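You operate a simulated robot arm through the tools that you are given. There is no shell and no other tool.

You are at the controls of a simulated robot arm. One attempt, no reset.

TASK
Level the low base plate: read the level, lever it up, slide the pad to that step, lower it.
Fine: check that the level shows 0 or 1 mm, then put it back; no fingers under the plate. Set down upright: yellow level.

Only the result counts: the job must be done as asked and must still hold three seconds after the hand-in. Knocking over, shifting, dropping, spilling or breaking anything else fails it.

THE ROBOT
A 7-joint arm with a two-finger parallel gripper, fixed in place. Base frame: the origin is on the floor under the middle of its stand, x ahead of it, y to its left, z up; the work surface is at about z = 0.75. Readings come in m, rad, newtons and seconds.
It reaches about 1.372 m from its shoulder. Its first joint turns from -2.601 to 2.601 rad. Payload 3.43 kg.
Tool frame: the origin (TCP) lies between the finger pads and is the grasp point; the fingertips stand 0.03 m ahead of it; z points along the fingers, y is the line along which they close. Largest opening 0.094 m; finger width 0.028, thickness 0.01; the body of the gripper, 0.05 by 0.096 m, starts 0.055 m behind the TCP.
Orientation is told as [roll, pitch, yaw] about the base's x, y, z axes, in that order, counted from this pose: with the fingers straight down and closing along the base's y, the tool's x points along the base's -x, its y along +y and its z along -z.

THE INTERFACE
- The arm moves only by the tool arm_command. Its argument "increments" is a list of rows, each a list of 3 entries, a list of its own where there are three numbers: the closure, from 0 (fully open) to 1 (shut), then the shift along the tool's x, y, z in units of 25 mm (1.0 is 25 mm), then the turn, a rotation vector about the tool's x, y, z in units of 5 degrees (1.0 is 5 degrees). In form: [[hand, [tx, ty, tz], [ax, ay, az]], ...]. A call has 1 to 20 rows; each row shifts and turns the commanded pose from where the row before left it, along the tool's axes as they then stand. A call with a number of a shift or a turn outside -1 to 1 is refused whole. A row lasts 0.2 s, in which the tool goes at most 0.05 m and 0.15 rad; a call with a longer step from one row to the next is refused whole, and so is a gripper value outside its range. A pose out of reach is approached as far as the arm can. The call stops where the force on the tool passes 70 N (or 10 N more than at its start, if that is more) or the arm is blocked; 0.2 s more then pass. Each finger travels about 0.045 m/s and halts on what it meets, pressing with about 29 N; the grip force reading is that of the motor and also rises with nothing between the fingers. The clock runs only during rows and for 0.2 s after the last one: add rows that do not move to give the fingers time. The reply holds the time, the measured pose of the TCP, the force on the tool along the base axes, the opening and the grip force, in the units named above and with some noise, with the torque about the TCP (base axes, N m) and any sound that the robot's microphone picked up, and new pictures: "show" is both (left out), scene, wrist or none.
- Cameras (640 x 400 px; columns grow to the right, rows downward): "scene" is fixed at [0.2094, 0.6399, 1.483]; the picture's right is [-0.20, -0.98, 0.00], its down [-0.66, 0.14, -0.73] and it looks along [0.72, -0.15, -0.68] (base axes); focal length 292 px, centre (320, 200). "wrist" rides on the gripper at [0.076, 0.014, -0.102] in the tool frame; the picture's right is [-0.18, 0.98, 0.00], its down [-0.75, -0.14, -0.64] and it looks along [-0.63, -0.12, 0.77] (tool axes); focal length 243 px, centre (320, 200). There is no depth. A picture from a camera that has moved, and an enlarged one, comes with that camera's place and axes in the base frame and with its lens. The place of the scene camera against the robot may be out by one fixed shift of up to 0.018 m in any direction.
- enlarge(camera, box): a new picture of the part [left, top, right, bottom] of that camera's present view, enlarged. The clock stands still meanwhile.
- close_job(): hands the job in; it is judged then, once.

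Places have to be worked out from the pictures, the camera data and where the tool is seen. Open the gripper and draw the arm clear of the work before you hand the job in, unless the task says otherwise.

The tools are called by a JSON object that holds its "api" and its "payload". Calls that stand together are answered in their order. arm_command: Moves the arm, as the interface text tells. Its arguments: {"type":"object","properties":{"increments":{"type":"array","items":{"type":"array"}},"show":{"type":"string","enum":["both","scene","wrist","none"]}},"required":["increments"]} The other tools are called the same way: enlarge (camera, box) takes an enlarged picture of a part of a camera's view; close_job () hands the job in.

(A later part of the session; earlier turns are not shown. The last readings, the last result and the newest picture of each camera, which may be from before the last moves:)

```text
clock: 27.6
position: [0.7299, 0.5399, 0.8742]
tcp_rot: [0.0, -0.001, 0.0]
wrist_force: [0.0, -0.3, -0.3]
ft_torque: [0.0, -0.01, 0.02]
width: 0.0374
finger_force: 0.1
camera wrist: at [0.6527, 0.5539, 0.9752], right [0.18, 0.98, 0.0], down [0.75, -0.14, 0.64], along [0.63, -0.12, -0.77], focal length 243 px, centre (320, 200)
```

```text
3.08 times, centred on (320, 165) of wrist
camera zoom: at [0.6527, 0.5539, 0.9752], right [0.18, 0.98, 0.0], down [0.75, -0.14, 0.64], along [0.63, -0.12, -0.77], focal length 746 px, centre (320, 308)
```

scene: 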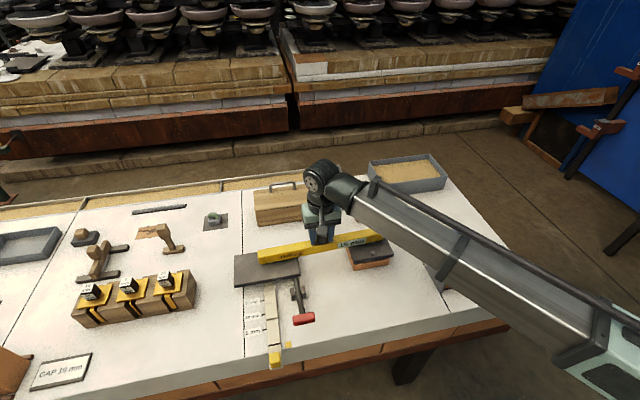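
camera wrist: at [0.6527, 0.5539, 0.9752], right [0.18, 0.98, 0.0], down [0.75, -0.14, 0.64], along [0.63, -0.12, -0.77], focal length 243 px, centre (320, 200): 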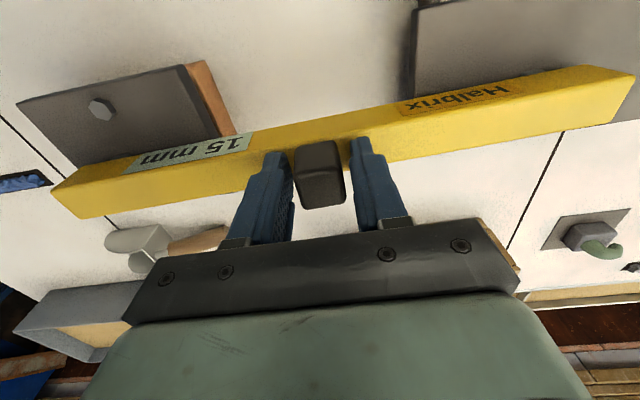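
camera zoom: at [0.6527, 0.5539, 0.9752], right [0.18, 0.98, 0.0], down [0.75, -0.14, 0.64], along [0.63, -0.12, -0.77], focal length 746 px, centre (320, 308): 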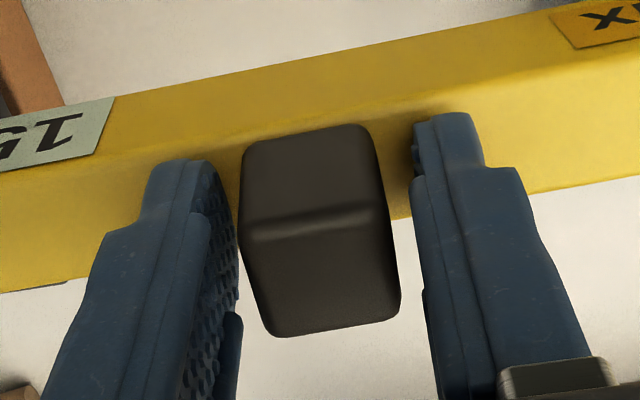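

Released: the level sits on its own and still reads 15 mm. So 15 mm is the target step. I'll leave it lying there, open a bit, rise clear and move back to look at the lever handle.

{"api": "arm_command", "payload": {"increments": [[0.45, [0, 0, 0], [0, 0, 0]], [0.45, [0, 0, 0], [0, 0, 0]], [0.45, [0, 0, -0.3], [0, 0, 0]], [0.45, [0, 0, -0.5], [0, 0, 0]], [0.45, [0, 0, -0.9], [0, 0, 0]], [0.45, [0, 0, -1], [0, 0, 0]], [0.45, [0, 0, -1], [0, 0, 0]]], "show": "none"}}

{"api": "arm_command", "payload": {"increments": [[0.45, [0.943, 0.243, -0.1], [0, 0, 0]], [0.45, [0.943, 0.243, -0.1], [0, 0, 0]], [0.45, [0.943, 0.243, -0.1], [0, 0, 0]], [0.45, [0.943, 0.243, -0.1], [0, 0, 0]], [0.45, [0.943, 0.243, -0.1], [0, 0, 0]], [0.45, [0.943, 0.243, -0.1], [0, 0, 0]], [0.45, [0.943, 0.243, -0.1], [0, 0, 0]], [0.45, [0.943, 0.243, -0.1], [0, 0, 0]], [0.45, [0.943, 0.243, -0.1], [0, 0, 0]], [0.45, [0.943, 0.243, -0.1], [0, 0, 0]], [0.45, [0.943, 0.243, -0.1], [0, 0, 0]], [0.45, [0.943, 0.243, -0.1], [0, 0, 0]], [0.45, [0.943, 0.243, -0.1], [0, 0, 0]]]}}

{"api": "enlarge", "payload": {"camera": "wrist", "box": [230, 40, 470, 200]}}

{"api": "enlarge", "payload": {"camera": "scene", "box": [230, 220, 400, 380]}}

```text
clock: 29.2
position: [0.7289, 0.5401, 0.968]
tcp_rot: [0.001, -0.001, 0.0]
wrist_force: [-0.1, -0.3, -0.5]
ft_torque: [0.0, 0.02, 0.02]
width: 0.0518
finger_force: 0.1
```

```text
clock: 32.0
position: [0.424, 0.6205, 0.998]
tcp_rot: [0.0, -0.001, 0.0]
wrist_force: [0.8, 0.7, 0.3]
ft_torque: [-0.01, 0.01, -0.01]
width: 0.0516
finger_force: 0.1
camera wrist: at [0.3461, 0.6341, 1.1], right [0.18, 0.98, 0.0], down [0.75, -0.14, 0.64], along [0.63, -0.12, -0.77], focal length 243 px, centre (320, 200)
```

scene: 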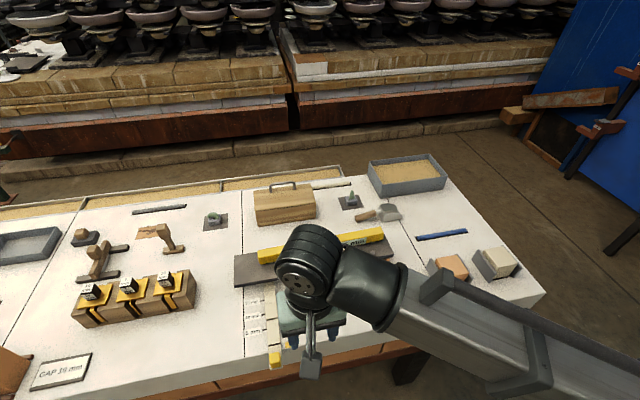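
wrist: 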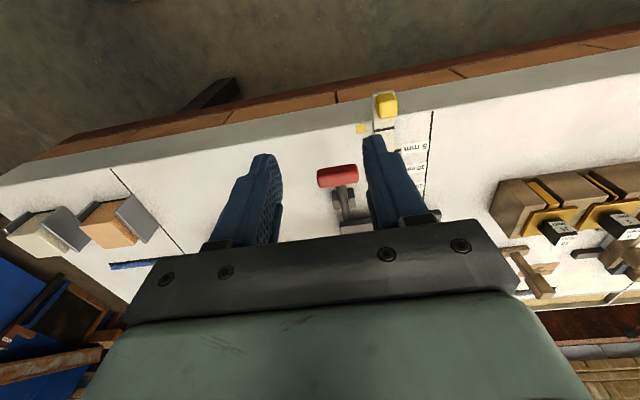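

```text
2.50 times, centred on (350, 120) of wrist
camera zoom: at [0.3461, 0.6341, 1.1], right [0.18, 0.98, 0.0], down [0.75, -0.14, 0.64], along [0.63, -0.12, -0.77], focal length 606 px, centre (245, 400)
```

zoom: 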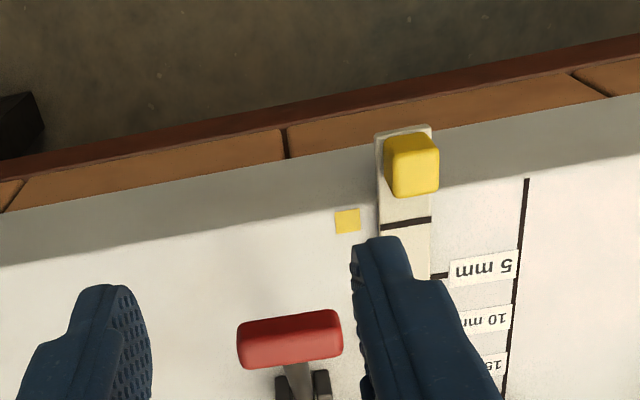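

```text
2.50 times, centred on (315, 300) of scene
camera zoom: at [0.2094, 0.6399, 1.483], right [-0.2, -0.98, 0.0], down [-0.66, 0.14, -0.73], along [0.72, -0.15, -0.68], focal length 729 px, centre (332, -50)
```

zoom: 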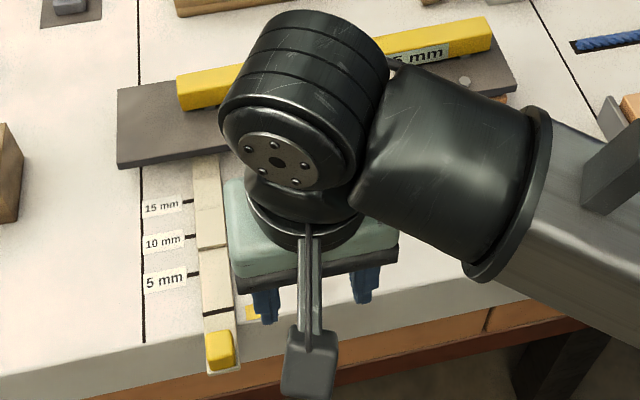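

The level is resting fine and its label still reads 15 mm. The lever handle is centred near (0.510, 0.625, 0.861), 48 mm long along y, with its pivot near (0.62, 0.626, 0.77). I'll position above it with the fingers straddling its ends and look before gripping.

{"api": "arm_command", "payload": {"increments": [[0.25, [-0.86, 0.045, 0], [0, 0, 0]], [0.25, [-0.86, 0.045, 0], [0, 0, 0]], [0.25, [-0.86, 0.045, 0], [0, 0, 0]], [0.25, [-0.86, 0.045, 0], [0, 0, 0]], [0.25, [0, 0, 0.9], [0, 0, 0]], [0.25, [0, 0, 0.9], [0, 0, 0]], [0.25, [0, 0, 0.9], [0, 0, 0]], [0.25, [0, 0, 0], [0, 0, 0]]]}}

{"api": "enlarge", "payload": {"camera": "wrist", "box": [200, 60, 440, 220]}}

```text
clock: 33.8
position: [0.5095, 0.624, 0.9328]
tcp_rot: [-0.001, 0.0, -0.001]
wrist_force: [-0.4, 0.5, -0.7]
ft_torque: [0.0, -0.01, -0.02]
width: 0.0704
finger_force: 0.0
camera wrist: at [0.4322, 0.6384, 1.0322], right [0.18, 0.98, 0.0], down [0.75, -0.14, 0.64], along [0.63, -0.12, -0.77], focal length 243 px, centre (320, 200)
```

scene: 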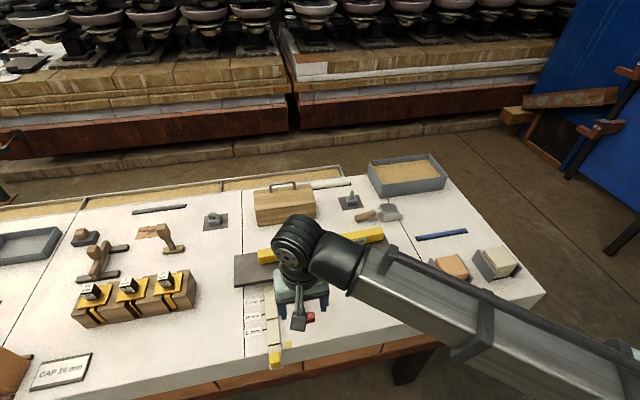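
wrist: 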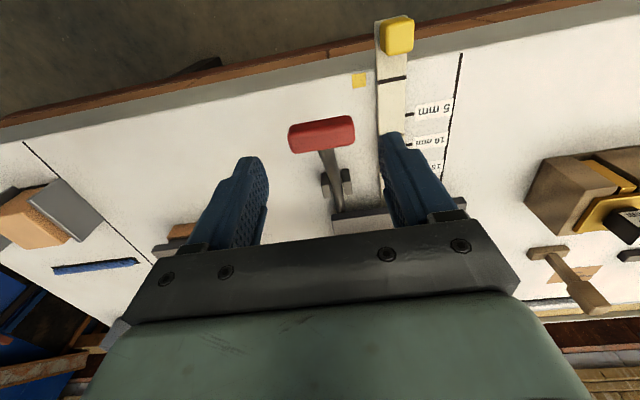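

```text
2.50 times, centred on (320, 140) of wrist
camera zoom: at [0.4322, 0.6384, 1.0322], right [0.18, 0.98, 0.0], down [0.75, -0.14, 0.64], along [0.63, -0.12, -0.77], focal length 606 px, centre (320, 350)
```

zoom: 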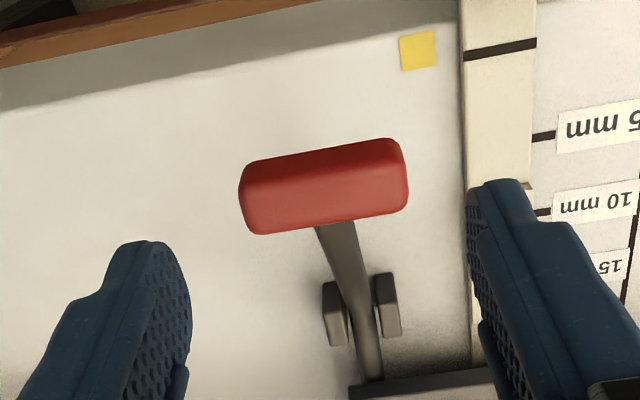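

The handle refines to (0.512, 0.6255, 0.859), 50 mm long, and sits between the open fingers. I'll descend so the tips sit just below the handle's lower edge and close on its ends.

{"api": "arm_command", "payload": {"increments": [[0.25, [-0.1, 0.06, 0.5], [0, 0, 0]], [0.25, [0, 0, 0.6], [0, 0, 0]], [0.25, [0, 0, 0.6], [0, 0, 0]], [0.25, [0, 0, 0.57], [0, 0, 0]], [0.25, [0, 0, 0], [0, 0, 0]], [1, [0, 0, 0], [0, 0, 0]], [1, [0, 0, 0], [0, 0, 0]], [1, [0, 0, 0], [0, 0, 0]], [1, [0, 0, 0], [0, 0, 0]]]}}

{"api": "enlarge", "payload": {"camera": "wrist", "box": [200, 60, 440, 220]}}

```text
clock: 35.8
position: [0.5125, 0.6242, 0.8757]
tcp_rot: [0.0, -0.001, 0.001]
wrist_force: [-2.5, -3.7, 11.9]
ft_torque: [-0.69, -0.69, 0.06]
width: 0.0499
finger_force: 45.0
camera wrist: at [0.4346, 0.6389, 0.9767], right [0.18, 0.98, 0.0], down [0.75, -0.14, 0.64], along [0.63, -0.12, -0.77], focal length 243 px, centre (320, 200)
```

scene: 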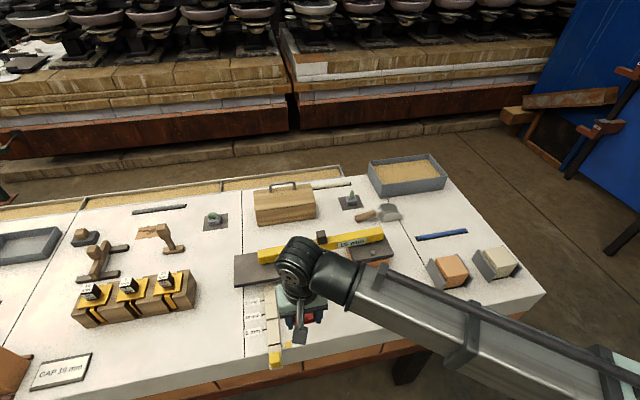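
wrist: 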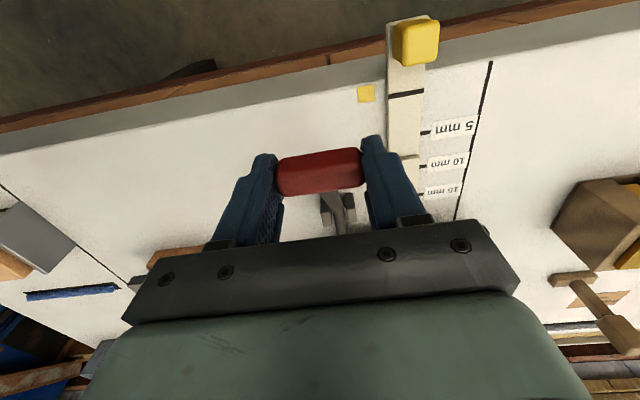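

```text
2.50 times, centred on (320, 140) of wrist
camera zoom: at [0.4346, 0.6389, 0.9767], right [0.18, 0.98, 0.0], down [0.75, -0.14, 0.64], along [0.63, -0.12, -0.77], focal length 606 px, centre (320, 350)
```

zoom: 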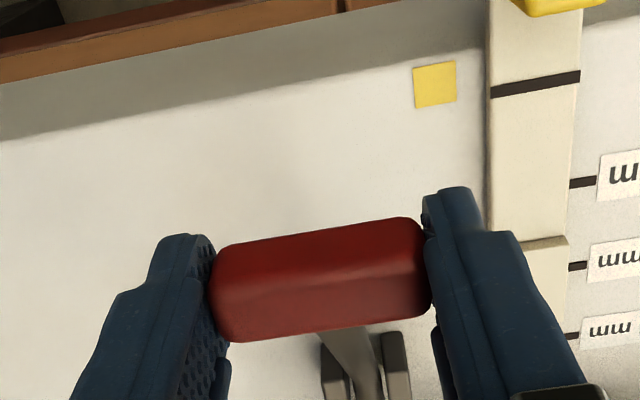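

Handle is gripped at its ends (50 mm). I'll start pushing it down along its arc a few degrees and watch force and level reading.

{"api": "arm_command", "payload": {"increments": [[1, [0.15, 0, 0.2], [0, 0, 0]], [1, [0.15, 0, 0.2], [0, 0, 0]], [1, [0.13, 0, 0.21], [0, 0, 0]], [1, [0.13, 0, 0.21], [0, 0, 0]], [1, [0, 0, 0], [0, 0, 0]]]}}

{"api": "enlarge", "payload": {"camera": "scene", "box": [230, 210, 410, 290]}}

{"api": "enlarge", "payload": {"camera": "wrist", "box": [200, 60, 440, 220]}}

```text
clock: 37.0
position: [0.4973, 0.6244, 0.855]
tcp_rot: [0.001, -0.001, 0.0]
wrist_force: [3.5, -5.7, 18.9]
ft_torque: [-0.04, -1.29, 0.13]
width: 0.0497
finger_force: 44.8
camera wrist: at [0.4202, 0.6389, 0.956], right [0.18, 0.98, 0.0], down [0.75, -0.14, 0.64], along [0.63, -0.12, -0.77], focal length 243 px, centre (320, 200)
```

scene: 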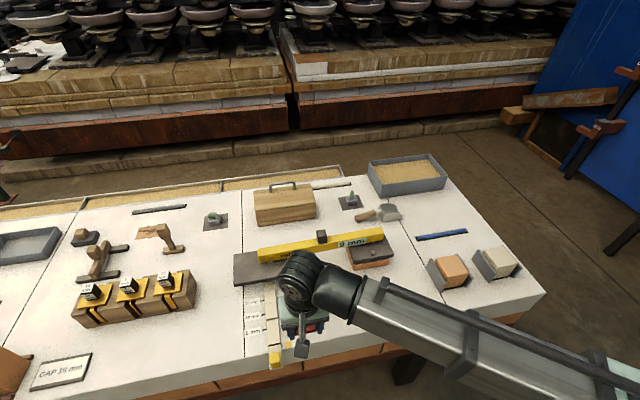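
wrist: 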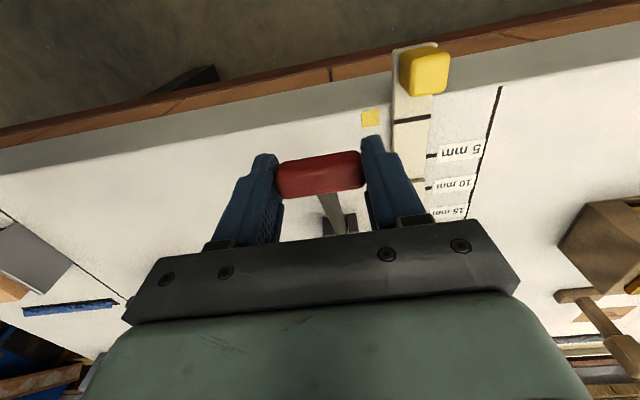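

```text
3.56 times, centred on (320, 250) of scene
camera zoom: at [0.2094, 0.6399, 1.483], right [-0.2, -0.98, 0.0], down [-0.66, 0.14, -0.73], along [0.72, -0.15, -0.68], focal length 1037 px, centre (320, 22)
```

zoom: 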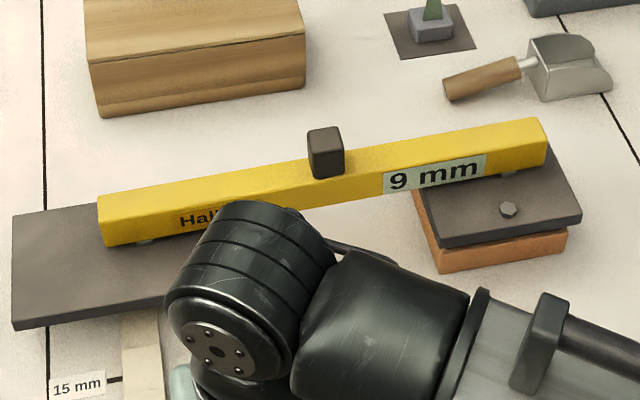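

```text
2.50 times, centred on (320, 140) of wrist
camera zoom: at [0.4202, 0.6389, 0.956], right [0.18, 0.98, 0.0], down [0.75, -0.14, 0.64], along [0.63, -0.12, -0.77], focal length 606 px, centre (320, 350)
```

zoom: 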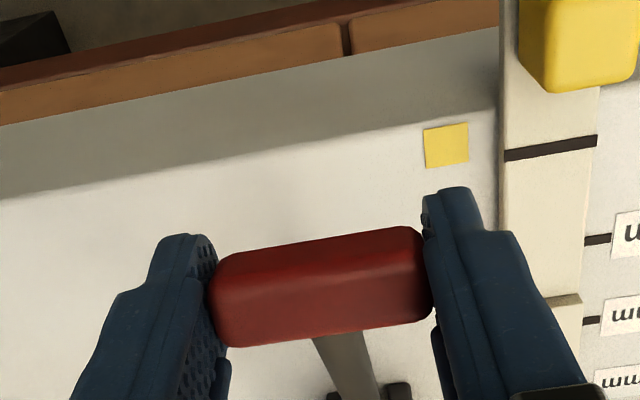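

Working well: after about 10° the level reads 9 mm with 19 N on the hand. I'll continue down the arc another 10°.

{"api": "arm_command", "payload": {"increments": [[1, [0.112, 0, 0.216], [0, 0, 0]], [1, [0.112, 0, 0.216], [0, 0, 0]], [1, [0.092, 0, 0.228], [0, 0, 0]], [1, [0.092, 0, 0.228], [0, 0, 0]], [1, [0, 0, 0], [0, 0, 0]]]}}

{"api": "enlarge", "payload": {"camera": "scene", "box": [230, 210, 410, 290]}}

{"api": "enlarge", "payload": {"camera": "wrist", "box": [200, 60, 440, 220]}}

```text
clock: 38.2
position: [0.4872, 0.6257, 0.8324]
tcp_rot: [0.002, 0.002, 0.001]
wrist_force: [-6.7, -8.0, 17.3]
ft_torque: [0.22, -1.01, -0.1]
width: 0.0499
finger_force: 45.1
camera wrist: at [0.4095, 0.6389, 0.9336], right [0.18, 0.98, 0.0], down [0.75, -0.14, 0.64], along [0.63, -0.12, -0.77], focal length 243 px, centre (320, 200)
```

scene: 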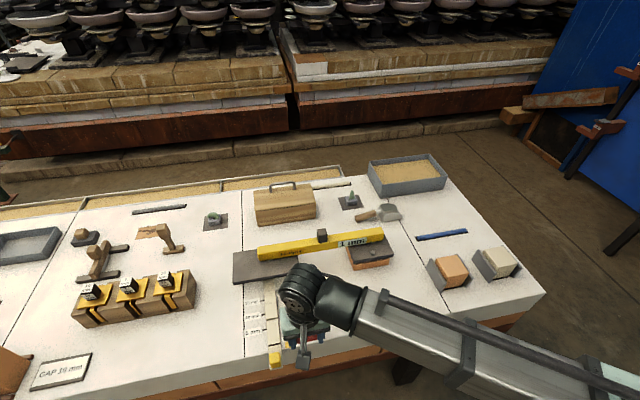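
wrist: 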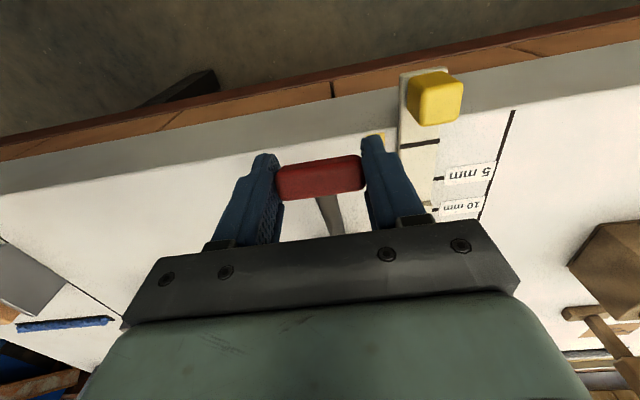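

```text
3.56 times, centred on (320, 250) of scene
camera zoom: at [0.2094, 0.6399, 1.483], right [-0.2, -0.98, 0.0], down [-0.66, 0.14, -0.73], along [0.72, -0.15, -0.68], focal length 1037 px, centre (320, 22)
```

zoom: 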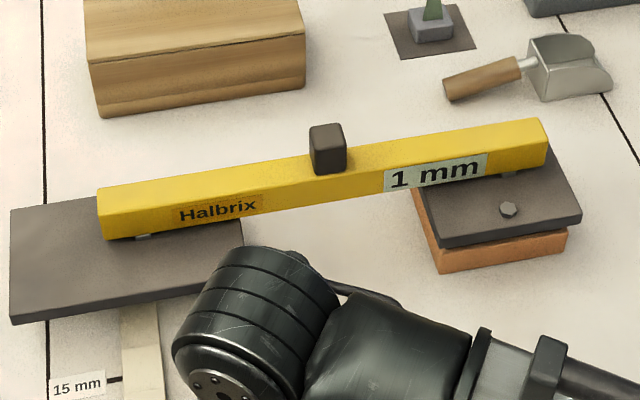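

```text
2.50 times, centred on (320, 140) of wrist
camera zoom: at [0.4095, 0.6389, 0.9336], right [0.18, 0.98, 0.0], down [0.75, -0.14, 0.64], along [0.63, -0.12, -0.77], focal length 606 px, centre (320, 350)
```

zoom: 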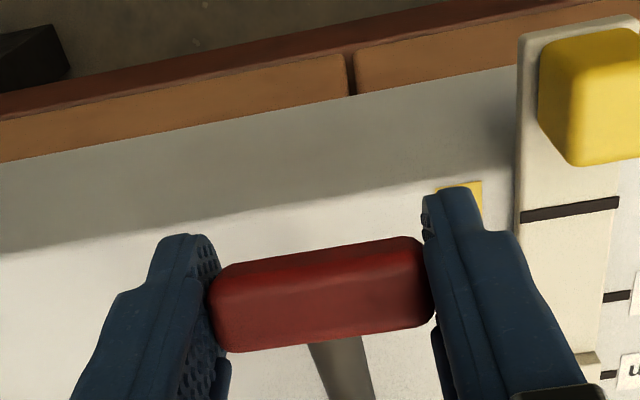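

Now 1 mm, so the plate is up about 14 mm. I'll go on along the arc about 10° more to get clear lift above the 15 mm step.

{"api": "arm_command", "payload": {"increments": [[1, [0.09, 0, 0.232], [0, 0, 0]], [1, [0.09, 0, 0.232], [0, 0, 0]], [1, [0.062, 0, 0.24], [0, 0, 0]], [1, [0, 0, 0], [0, 0, 0]]]}}

{"api": "enlarge", "payload": {"camera": "scene", "box": [230, 210, 410, 290]}}

```text
clock: 39.2
position: [0.4804, 0.625, 0.8137]
tcp_rot: [0.002, -0.002, -0.001]
wrist_force: [-4.7, -8.3, 16.5]
ft_torque: [0.01, -1.22, 0.01]
width: 0.0497
finger_force: 44.7
camera wrist: at [0.4039, 0.6388, 0.9158], right [0.18, 0.98, 0.0], down [0.75, -0.14, 0.64], along [0.63, -0.12, -0.77], focal length 243 px, centre (320, 200)
```

scene: 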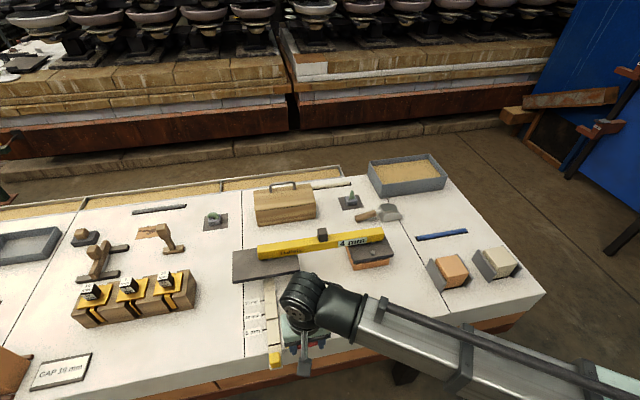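
wrist: 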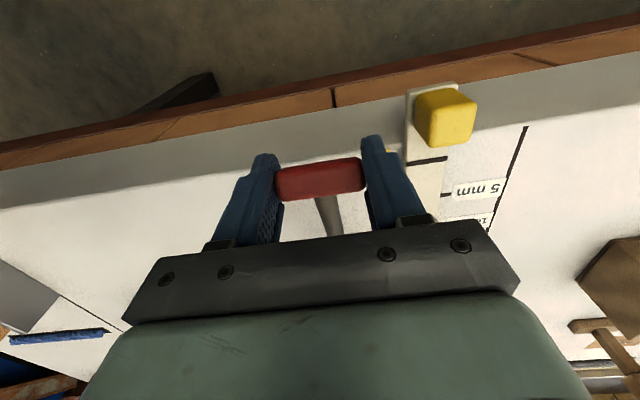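

```text
3.56 times, centred on (320, 250) of scene
camera zoom: at [0.2094, 0.6399, 1.483], right [-0.2, -0.98, 0.0], down [-0.66, 0.14, -0.73], along [0.72, -0.15, -0.68], focal length 1037 px, centre (320, 22)
```

zoom: 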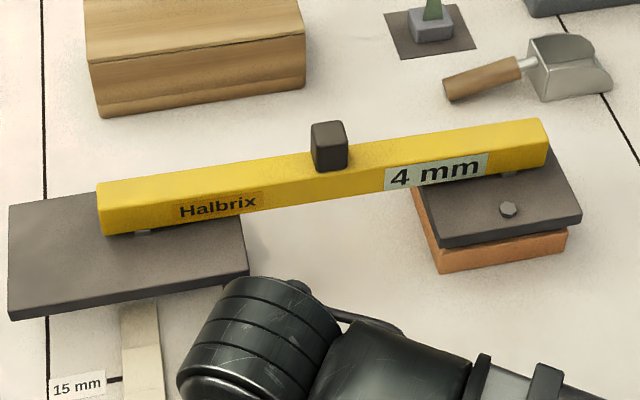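

Level shows 4 mm, now above level, so about 19 mm of lift. I'll press a bit further to see whether the lever reaches a stop or latch.

{"api": "arm_command", "payload": {"increments": [[1, [0.05, 0, 0.24], [0, 0, 0]], [1, [0.04, 0, 0.24], [0, 0, 0]], [1, [0, 0, 0], [0, 0, 0]]]}}

{"api": "enlarge", "payload": {"camera": "scene", "box": [230, 210, 410, 290]}}

{"api": "enlarge", "payload": {"camera": "wrist", "box": [200, 60, 500, 240]}}

```text
clock: 40.0
position: [0.4772, 0.6251, 0.8048]
tcp_rot: [0.0, 0.0, 0.0]
wrist_force: [-7.1, -5.1, 20.4]
ft_torque: [-0.28, -1.16, -0.09]
width: 0.0499
finger_force: 45.7
camera wrist: at [0.4015, 0.6388, 0.9043], right [0.18, 0.98, 0.0], down [0.75, -0.14, 0.64], along [0.63, -0.12, -0.77], focal length 243 px, centre (320, 200)
```

scene: 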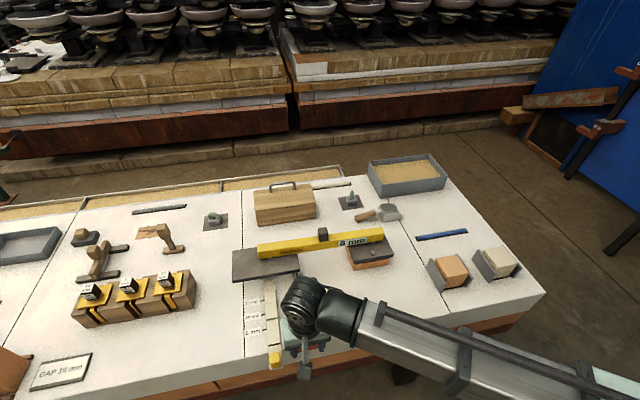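
wrist: 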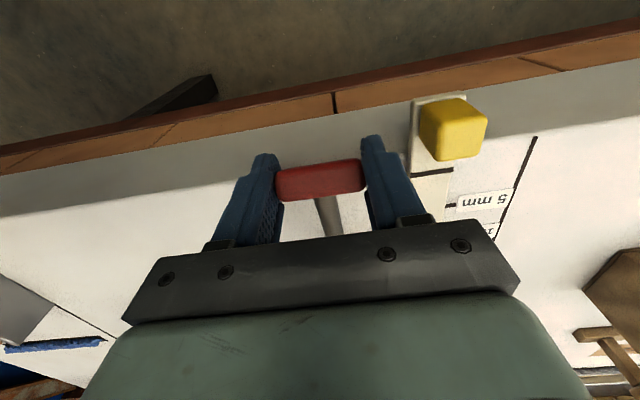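

```text
3.56 times, centred on (320, 250) of scene
camera zoom: at [0.2094, 0.6399, 1.483], right [-0.2, -0.98, 0.0], down [-0.66, 0.14, -0.73], along [0.72, -0.15, -0.68], focal length 1037 px, centre (320, 22)
```

zoom: 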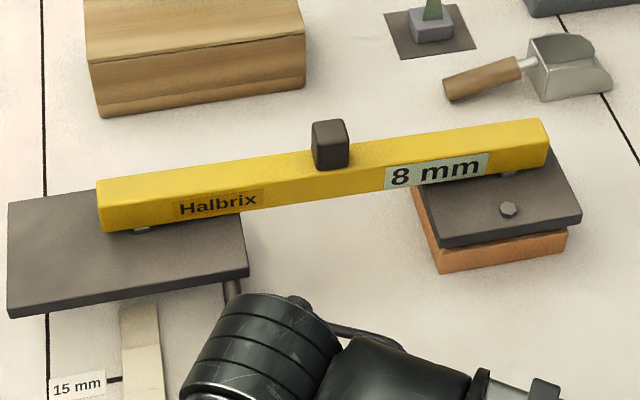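

```text
2.13 times, centred on (350, 150) of wrist
camera zoom: at [0.4015, 0.6388, 0.9043], right [0.18, 0.98, 0.0], down [0.75, -0.14, 0.64], along [0.63, -0.12, -0.77], focal length 518 px, centre (256, 307)
```

zoom: 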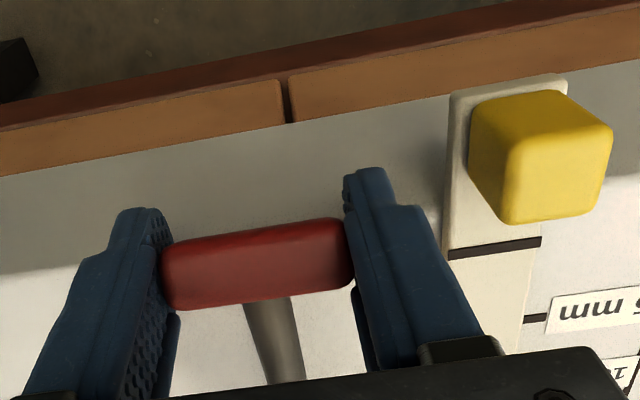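

Reading is now 8 mm above, about 23 mm of lift, with force steady at 20 N and no latch yet. I'll press a little further toward the bottom of the stroke.

{"api": "arm_command", "payload": {"increments": [[1, [0.03, 0, 0.2], [0, 0, 0]], [1, [0.03, 0, 0.2], [0, 0, 0]], [1, [0.01, 0, 0.15], [0, 0, 0]], [1, [0, 0, 0], [0, 0, 0]]]}}

{"api": "enlarge", "payload": {"camera": "scene", "box": [230, 210, 410, 290]}}

```text
clock: 40.7
position: [0.4784, 0.6249, 0.7958]
tcp_rot: [0.002, 0.0, 0.001]
wrist_force: [-4.8, -6.4, 20.5]
ft_torque: [-0.11, 0.15, 0.04]
width: 0.0499
finger_force: 45.2
stopped in row 3: the force on the tool passed its limit at 82 N (the readings are from after the stop); the commanded pose is now the measured one
camera wrist: at [0.4006, 0.6387, 0.8978], right [0.18, 0.98, 0.0], down [0.75, -0.14, 0.64], along [0.63, -0.12, -0.77], focal length 243 px, centre (320, 200)
```

scene: 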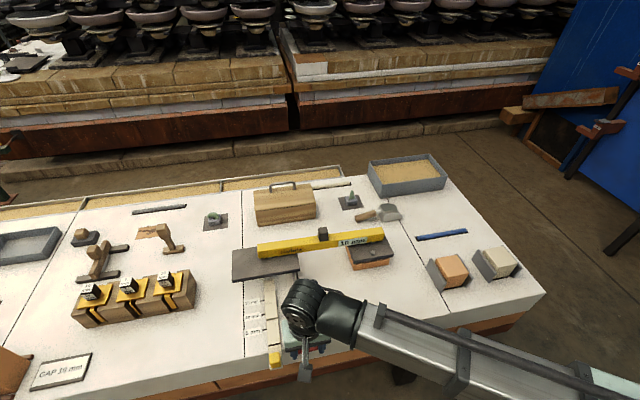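
wrist: 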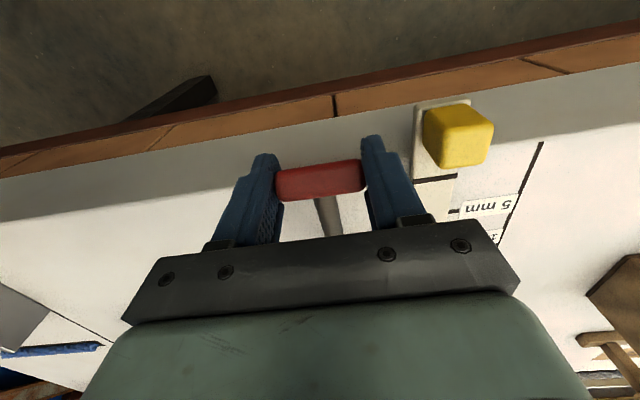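

```text
3.56 times, centred on (320, 250) of scene
camera zoom: at [0.2094, 0.6399, 1.483], right [-0.2, -0.98, 0.0], down [-0.66, 0.14, -0.73], along [0.72, -0.15, -0.68], focal length 1037 px, centre (320, 22)
```

zoom: 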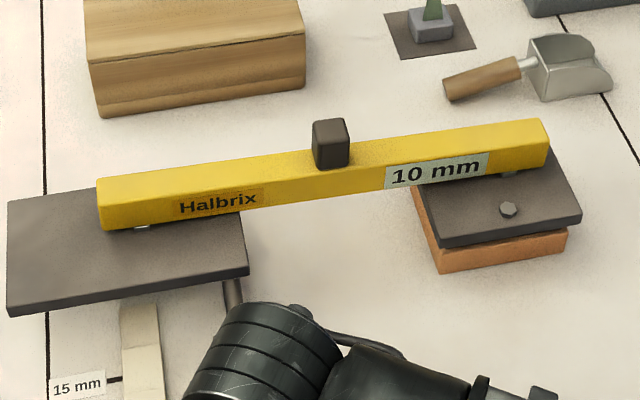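

The lever hit its end stop, about 25 mm of lift with the level now reading 10 mm. I'll ease the hand up a couple of millimetres and read the force, to learn whether the lever stays down on its own.

{"api": "arm_command", "payload": {"increments": [[1, [0, 0, -0.04], [0, 0, 0]], [1, [0, 0, -0.04], [0, 0, 0]], [1, [0, 0, 0], [0, 0, 0]]], "show": "none"}}

{"api": "arm_command", "payload": {"increments": [[1, [0, 0, -0.04], [0, 0, 0]], [1, [0, 0, 0], [0, 0, 0]]], "show": "scene"}}

{"api": "enlarge", "payload": {"camera": "scene", "box": [230, 210, 410, 290]}}

```text
clock: 41.5
position: [0.4776, 0.6244, 0.7981]
tcp_rot: [0.0, 0.002, 0.0]
wrist_force: [-8.8, -13.1, 0.4]
ft_torque: [0.8, -0.33, 0.14]
width: 0.0501
finger_force: 44.8
```

```text
clock: 42.1
position: [0.4781, 0.6246, 0.7979]
tcp_rot: [0.001, 0.0, 0.001]
wrist_force: [-9.4, -14.9, -13.2]
ft_torque: [0.13, 1.44, 0.18]
width: 0.05
finger_force: 45.3
```

scene: 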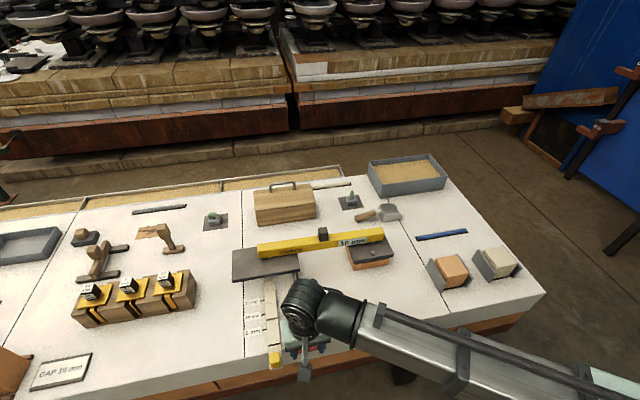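

```text
3.56 times, centred on (320, 250) of scene
camera zoom: at [0.2094, 0.6399, 1.483], right [-0.2, -0.98, 0.0], down [-0.66, 0.14, -0.73], along [0.72, -0.15, -0.68], focal length 1037 px, centre (320, 22)
```

zoom: 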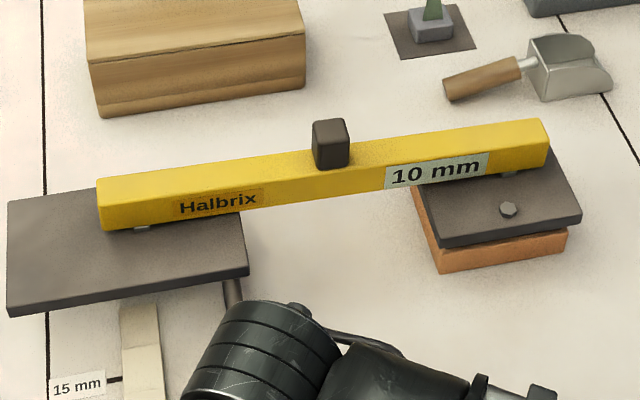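

Pulling up met −13 N with the plate unmoved at 10 mm, so the lever holds itself down. I'll return to near-zero force and open the fingers slowly, watching for any movement.

{"api": "arm_command", "payload": {"increments": [[1, [0, 0, 0.04], [0, 0, 0]], [0.6, [0, 0, 0], [0, 0, 0]], [0.46, [0, 0, 0], [0, 0, 0]], [0.45, [0, 0, 0], [0, 0, 0]], [0.43, [0, 0, 0], [0, 0, 0]], [0.42, [0, 0, 0], [0, 0, 0]]]}}

{"api": "enlarge", "payload": {"camera": "scene", "box": [230, 210, 410, 290]}}

{"api": "enlarge", "payload": {"camera": "wrist", "box": [200, 60, 500, 240]}}

```text
clock: 43.5
position: [0.4795, 0.6248, 0.7965]
tcp_rot: [0.002, -0.002, 0.0]
wrist_force: [-0.2, 0.3, 1.5]
ft_torque: [-0.01, 0.01, -0.03]
width: 0.055
finger_force: 0.1
camera wrist: at [0.4018, 0.6393, 0.8974], right [0.18, 0.98, 0.0], down [0.75, -0.14, 0.64], along [0.63, -0.12, -0.77], focal length 243 px, centre (320, 200)
```

scene: 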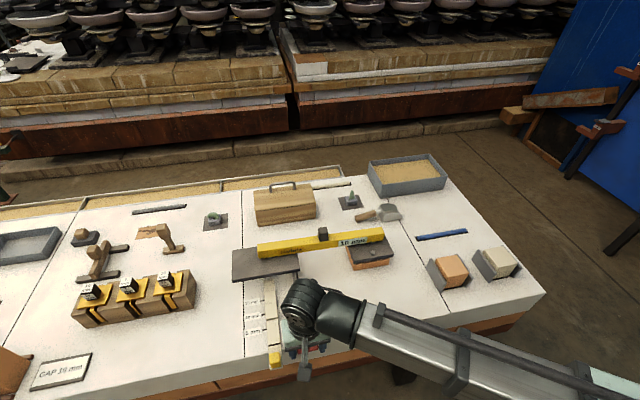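
wrist: 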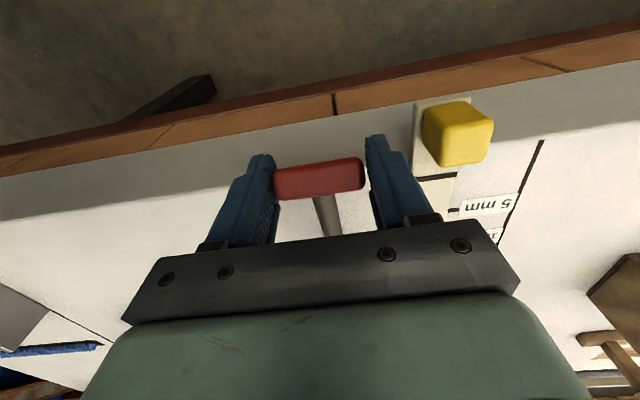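

```text
3.56 times, centred on (320, 250) of scene
camera zoom: at [0.2094, 0.6399, 1.483], right [-0.2, -0.98, 0.0], down [-0.66, 0.14, -0.73], along [0.72, -0.15, -0.68], focal length 1037 px, centre (320, 22)
```

zoom: 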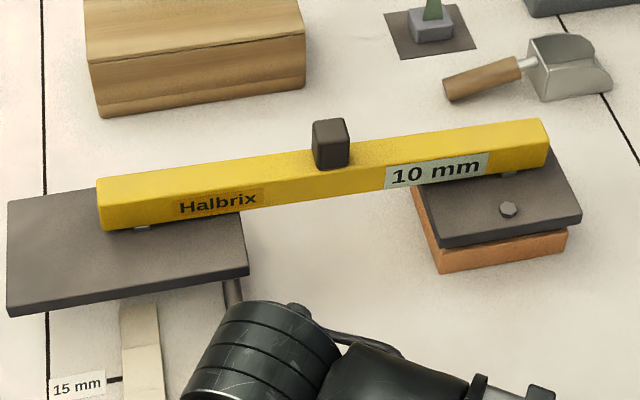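

```text
2.13 times, centred on (350, 150) of wrist
camera zoom: at [0.4018, 0.6393, 0.8974], right [0.18, 0.98, 0.0], down [0.75, -0.14, 0.64], along [0.63, -0.12, -0.77], focal length 518 px, centre (256, 307)
```

zoom: 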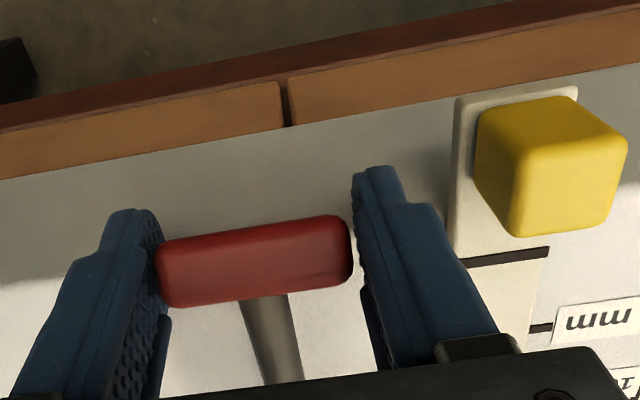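

The lever stays down by itself, with the level steady at 10 mm. I'll open a little more, lift off the handle, and move to look at the pad's tab and index line.

{"api": "arm_command", "payload": {"increments": [[0.36, [0, 0, 0], [0, 0, 0]], [0.36, [0, 0, 0], [0, 0, 0]], [0.36, [0, 0, -0.3], [0, 0, 0]], [0.36, [0, 0, -0.7], [0, 0, 0]], [0.36, [0, 0, -0.8], [0, 0, 0]], [0.36, [0, 0, -0.9], [0, 0, 0]], [0.36, [0, 0, -0.9], [0, 0, 0]], [0.36, [0, 0, -0.9], [0, 0, 0]], [0.36, [0.8, 0.52, -0.2], [0, 0, 0]], [0.36, [0.8, 0.52, -0.2], [0, 0, 0]], [0.36, [0.8, 0.52, -0.2], [0, 0, 0]], [0.36, [0.8, 0.52, -0.2], [0, 0, 0]], [0.36, [0.8, 0.52, -0.2], [0, 0, 0]]]}}

{"api": "enlarge", "payload": {"camera": "wrist", "box": [220, 60, 460, 220]}}

{"api": "enlarge", "payload": {"camera": "scene", "box": [220, 210, 400, 380]}}

```text
clock: 46.3
position: [0.3789, 0.691, 0.9344]
tcp_rot: [0.002, -0.001, -0.002]
wrist_force: [0.4, 0.6, -0.9]
ft_torque: [0.0, -0.02, 0.02]
width: 0.0601
finger_force: 0.1
camera wrist: at [0.3011, 0.7049, 1.0355], right [0.18, 0.98, 0.0], down [0.75, -0.14, 0.64], along [0.63, -0.12, -0.77], focal length 243 px, centre (320, 200)
```

scene: 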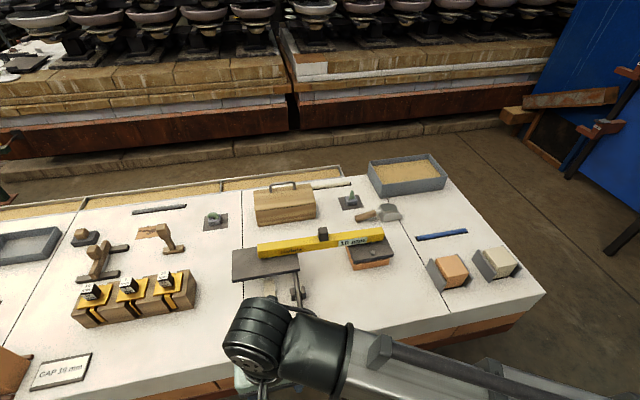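
wrist: 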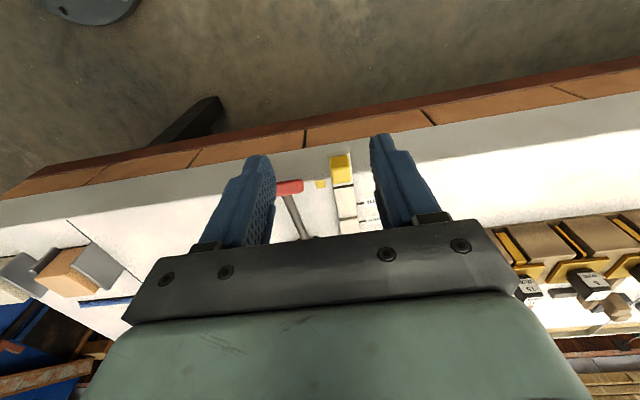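

```text
2.50 times, centred on (340, 140) of wrist
camera zoom: at [0.3011, 0.7049, 1.0355], right [0.18, 0.98, 0.0], down [0.75, -0.14, 0.64], along [0.63, -0.12, -0.77], focal length 606 px, centre (270, 350)
```

zoom: 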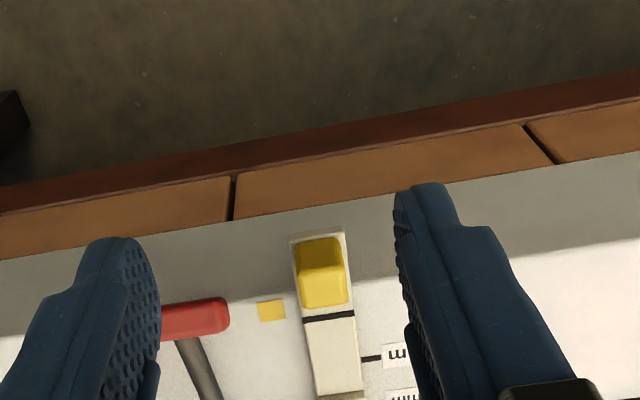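

```text
2.35 times, centred on (310, 295) of scene
camera zoom: at [0.2094, 0.6399, 1.483], right [-0.2, -0.98, 0.0], down [-0.66, 0.14, -0.73], along [0.72, -0.15, -0.68], focal length 686 px, centre (344, -24)
```

zoom: 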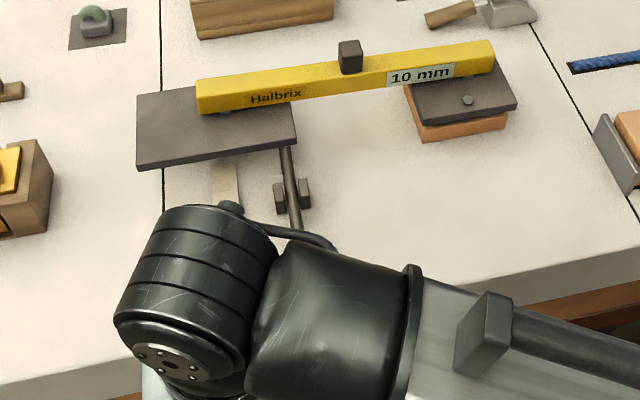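

The lever is holding with the plate up. The tab top centre works out at (0.472, 0.702, 0.785), about 22 mm square, the index line is at x≈0.511, and the 15 mm tick is at x≈0.635. I'll move over the tab and stop a bit above it to check.

{"api": "arm_command", "payload": {"increments": [[0.36, [-0.93, 0.11, 0], [0, 0, 0]], [0.36, [-0.93, 0.11, 0], [0, 0, 0]], [0.36, [-0.93, 0.11, 0], [0, 0, 0]], [0.36, [-0.93, 0.11, 0], [0, 0, 0]], [0.36, [0, 0, 0.9], [0, 0, 0]], [0.36, [0, 0, 0.9], [0, 0, 0]], [0.36, [0, 0, 0.9], [0, 0, 0]], [0.36, [0, 0, 0.9], [0, 0, 0]], [0.36, [0, 0, 0.4], [0, 0, 0]], [0.36, [0, 0, 0], [0, 0, 0]]], "show": "wrist"}}

{"api": "enlarge", "payload": {"camera": "wrist", "box": [200, 80, 440, 240]}}

```text
clock: 48.5
position: [0.4729, 0.7028, 0.8355]
tcp_rot: [0.001, 0.002, -0.001]
wrist_force: [0.6, -0.5, 0.9]
ft_torque: [-0.02, 0.02, -0.02]
width: 0.0603
finger_force: 0.0
camera wrist: at [0.3948, 0.7163, 0.936], right [0.18, 0.98, 0.0], down [0.75, -0.14, 0.64], along [0.63, -0.12, -0.77], focal length 243 px, centre (320, 200)
```

wrist: 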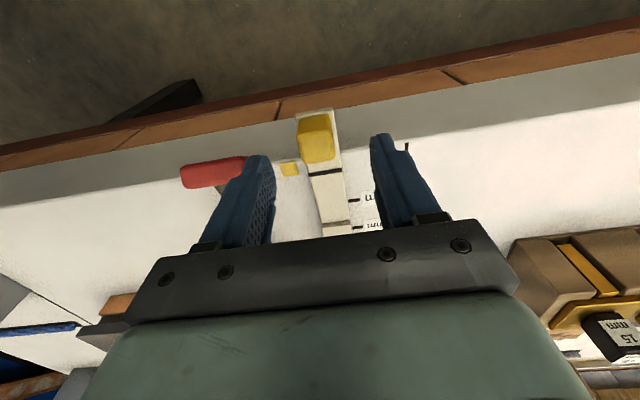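

```text
2.50 times, centred on (320, 160) of wrist
camera zoom: at [0.3948, 0.7163, 0.936], right [0.18, 0.98, 0.0], down [0.75, -0.14, 0.64], along [0.63, -0.12, -0.77], focal length 606 px, centre (320, 300)
```

zoom: 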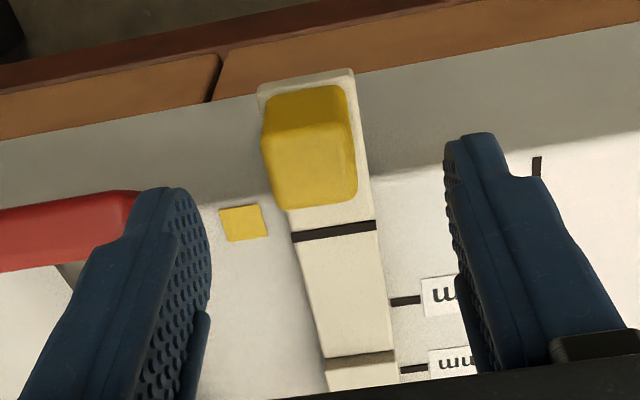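

The tab centre is at (0.4715, 0.6998). I'll shift 3 mm toward −y, descend to TCP z≈0.797 and close on the tab.

{"api": "arm_command", "payload": {"increments": [[0.36, [0.04, -0.12, 0], [0, 0, 0]], [0.36, [0, 0, 0.5], [0, 0, 0]], [0.36, [0, 0, 0.5], [0, 0, 0]], [0.36, [0, 0, 0.3], [0, 0, 0]], [0.36, [0, 0, 0.24], [0, 0, 0]], [0.36, [0, 0, 0], [0, 0, 0]], [1, [0, 0, 0], [0, 0, 0]], [1, [0, 0, 0], [0, 0, 0]], [1, [0, 0, 0], [0, 0, 0]], [1, [0, 0, 0], [0, 0, 0]], [1, [0, 0, 0], [0, 0, 0]]]}}

{"api": "enlarge", "payload": {"camera": "wrist", "box": [200, 80, 440, 240]}}

```text
clock: 50.9
position: [0.4711, 0.6999, 0.7969]
tcp_rot: [0.003, -0.001, -0.001]
wrist_force: [1.6, 10.3, 5.9]
ft_torque: [-0.18, 0.01, 0.01]
width: 0.0235
finger_force: 45.1
camera wrist: at [0.3931, 0.7135, 0.8978], right [0.18, 0.98, 0.0], down [0.75, -0.14, 0.64], along [0.63, -0.12, -0.77], focal length 243 px, centre (320, 200)
```

scene: 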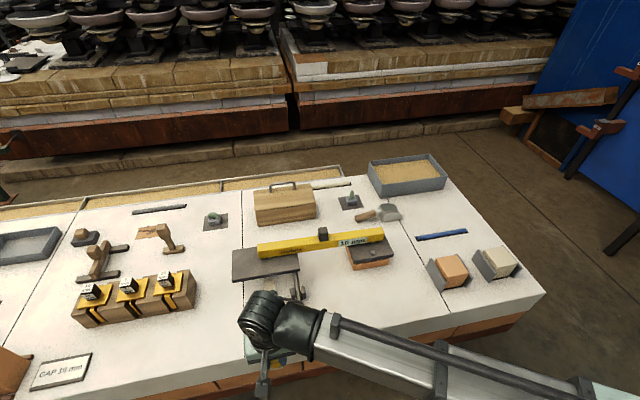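
wrist: 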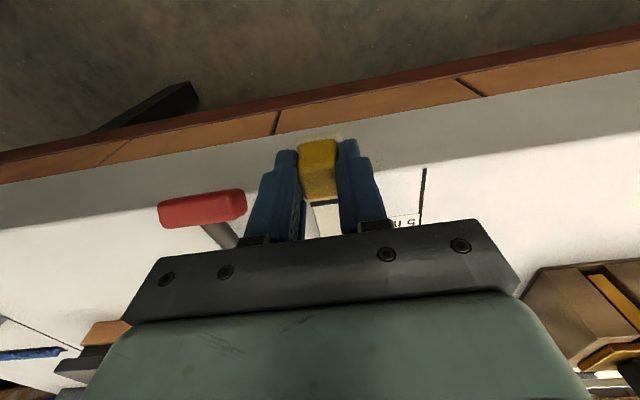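

```text
2.50 times, centred on (320, 160) of wrist
camera zoom: at [0.3931, 0.7135, 0.8978], right [0.18, 0.98, 0.0], down [0.75, -0.14, 0.64], along [0.63, -0.12, -0.77], focal length 606 px, centre (320, 300)
```

zoom: 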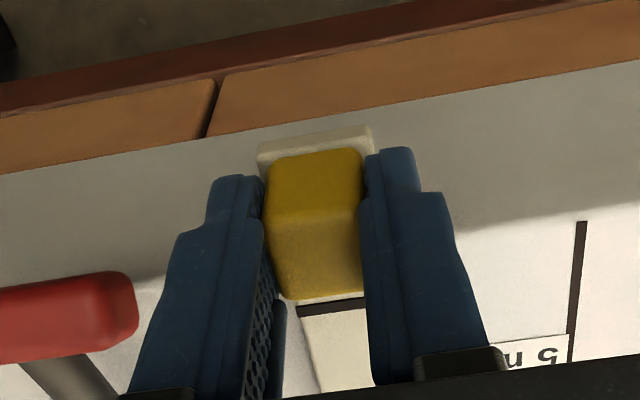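

Tab gripped at 23.5 mm. I'll slide it gently toward +x by about 20 mm first and read the resistance.

{"api": "arm_command", "payload": {"increments": [[1, [-0.2, 0.02, 0], [0, 0, 0]], [1, [-0.3, 0, 0], [0, 0, 0]], [1, [-0.3, 0, 0], [0, 0, 0]], [1, [0, 0, 0], [0, 0, 0]]]}}

{"api": "enlarge", "payload": {"camera": "scene", "box": [220, 210, 400, 380]}}

```text
clock: 51.9
position: [0.4891, 0.7004, 0.7964]
tcp_rot: [0.001, 0.0, -0.001]
wrist_force: [-0.2, 8.6, 9.2]
ft_torque: [-0.05, 0.1, 0.15]
width: 0.0234
finger_force: 44.9
camera wrist: at [0.4135, 0.7137, 0.8978], right [0.18, 0.98, 0.0], down [0.75, -0.14, 0.64], along [0.63, -0.12, -0.77], focal length 243 px, centre (320, 200)
```

scene: 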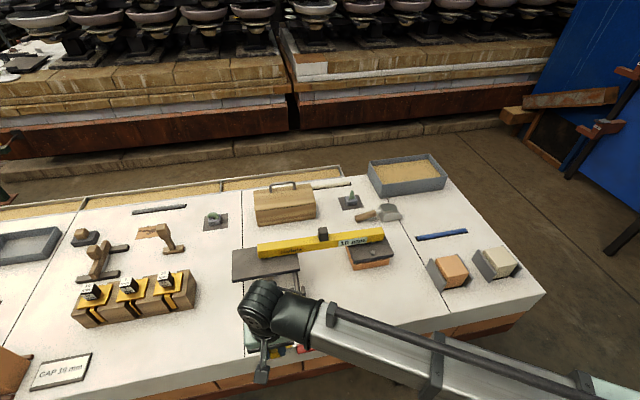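
wrist: 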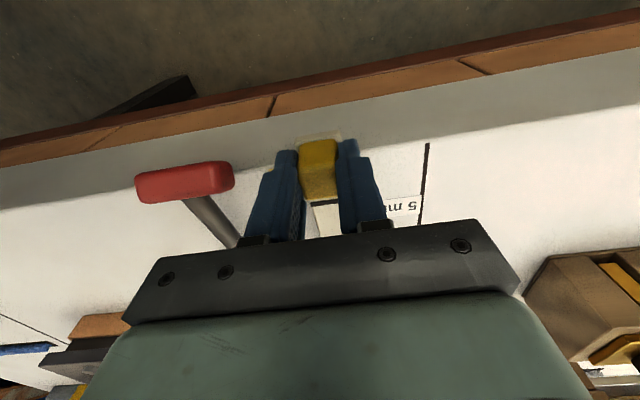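

```text
2.35 times, centred on (310, 295) of scene
camera zoom: at [0.2094, 0.6399, 1.483], right [-0.2, -0.98, 0.0], down [-0.66, 0.14, -0.73], along [0.72, -0.15, -0.68], focal length 686 px, centre (344, -24)
```

zoom: 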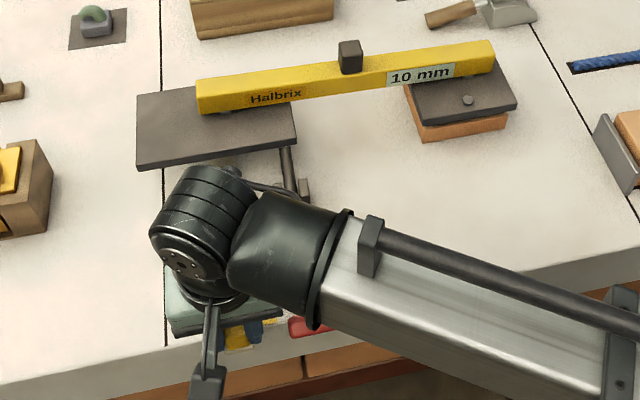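

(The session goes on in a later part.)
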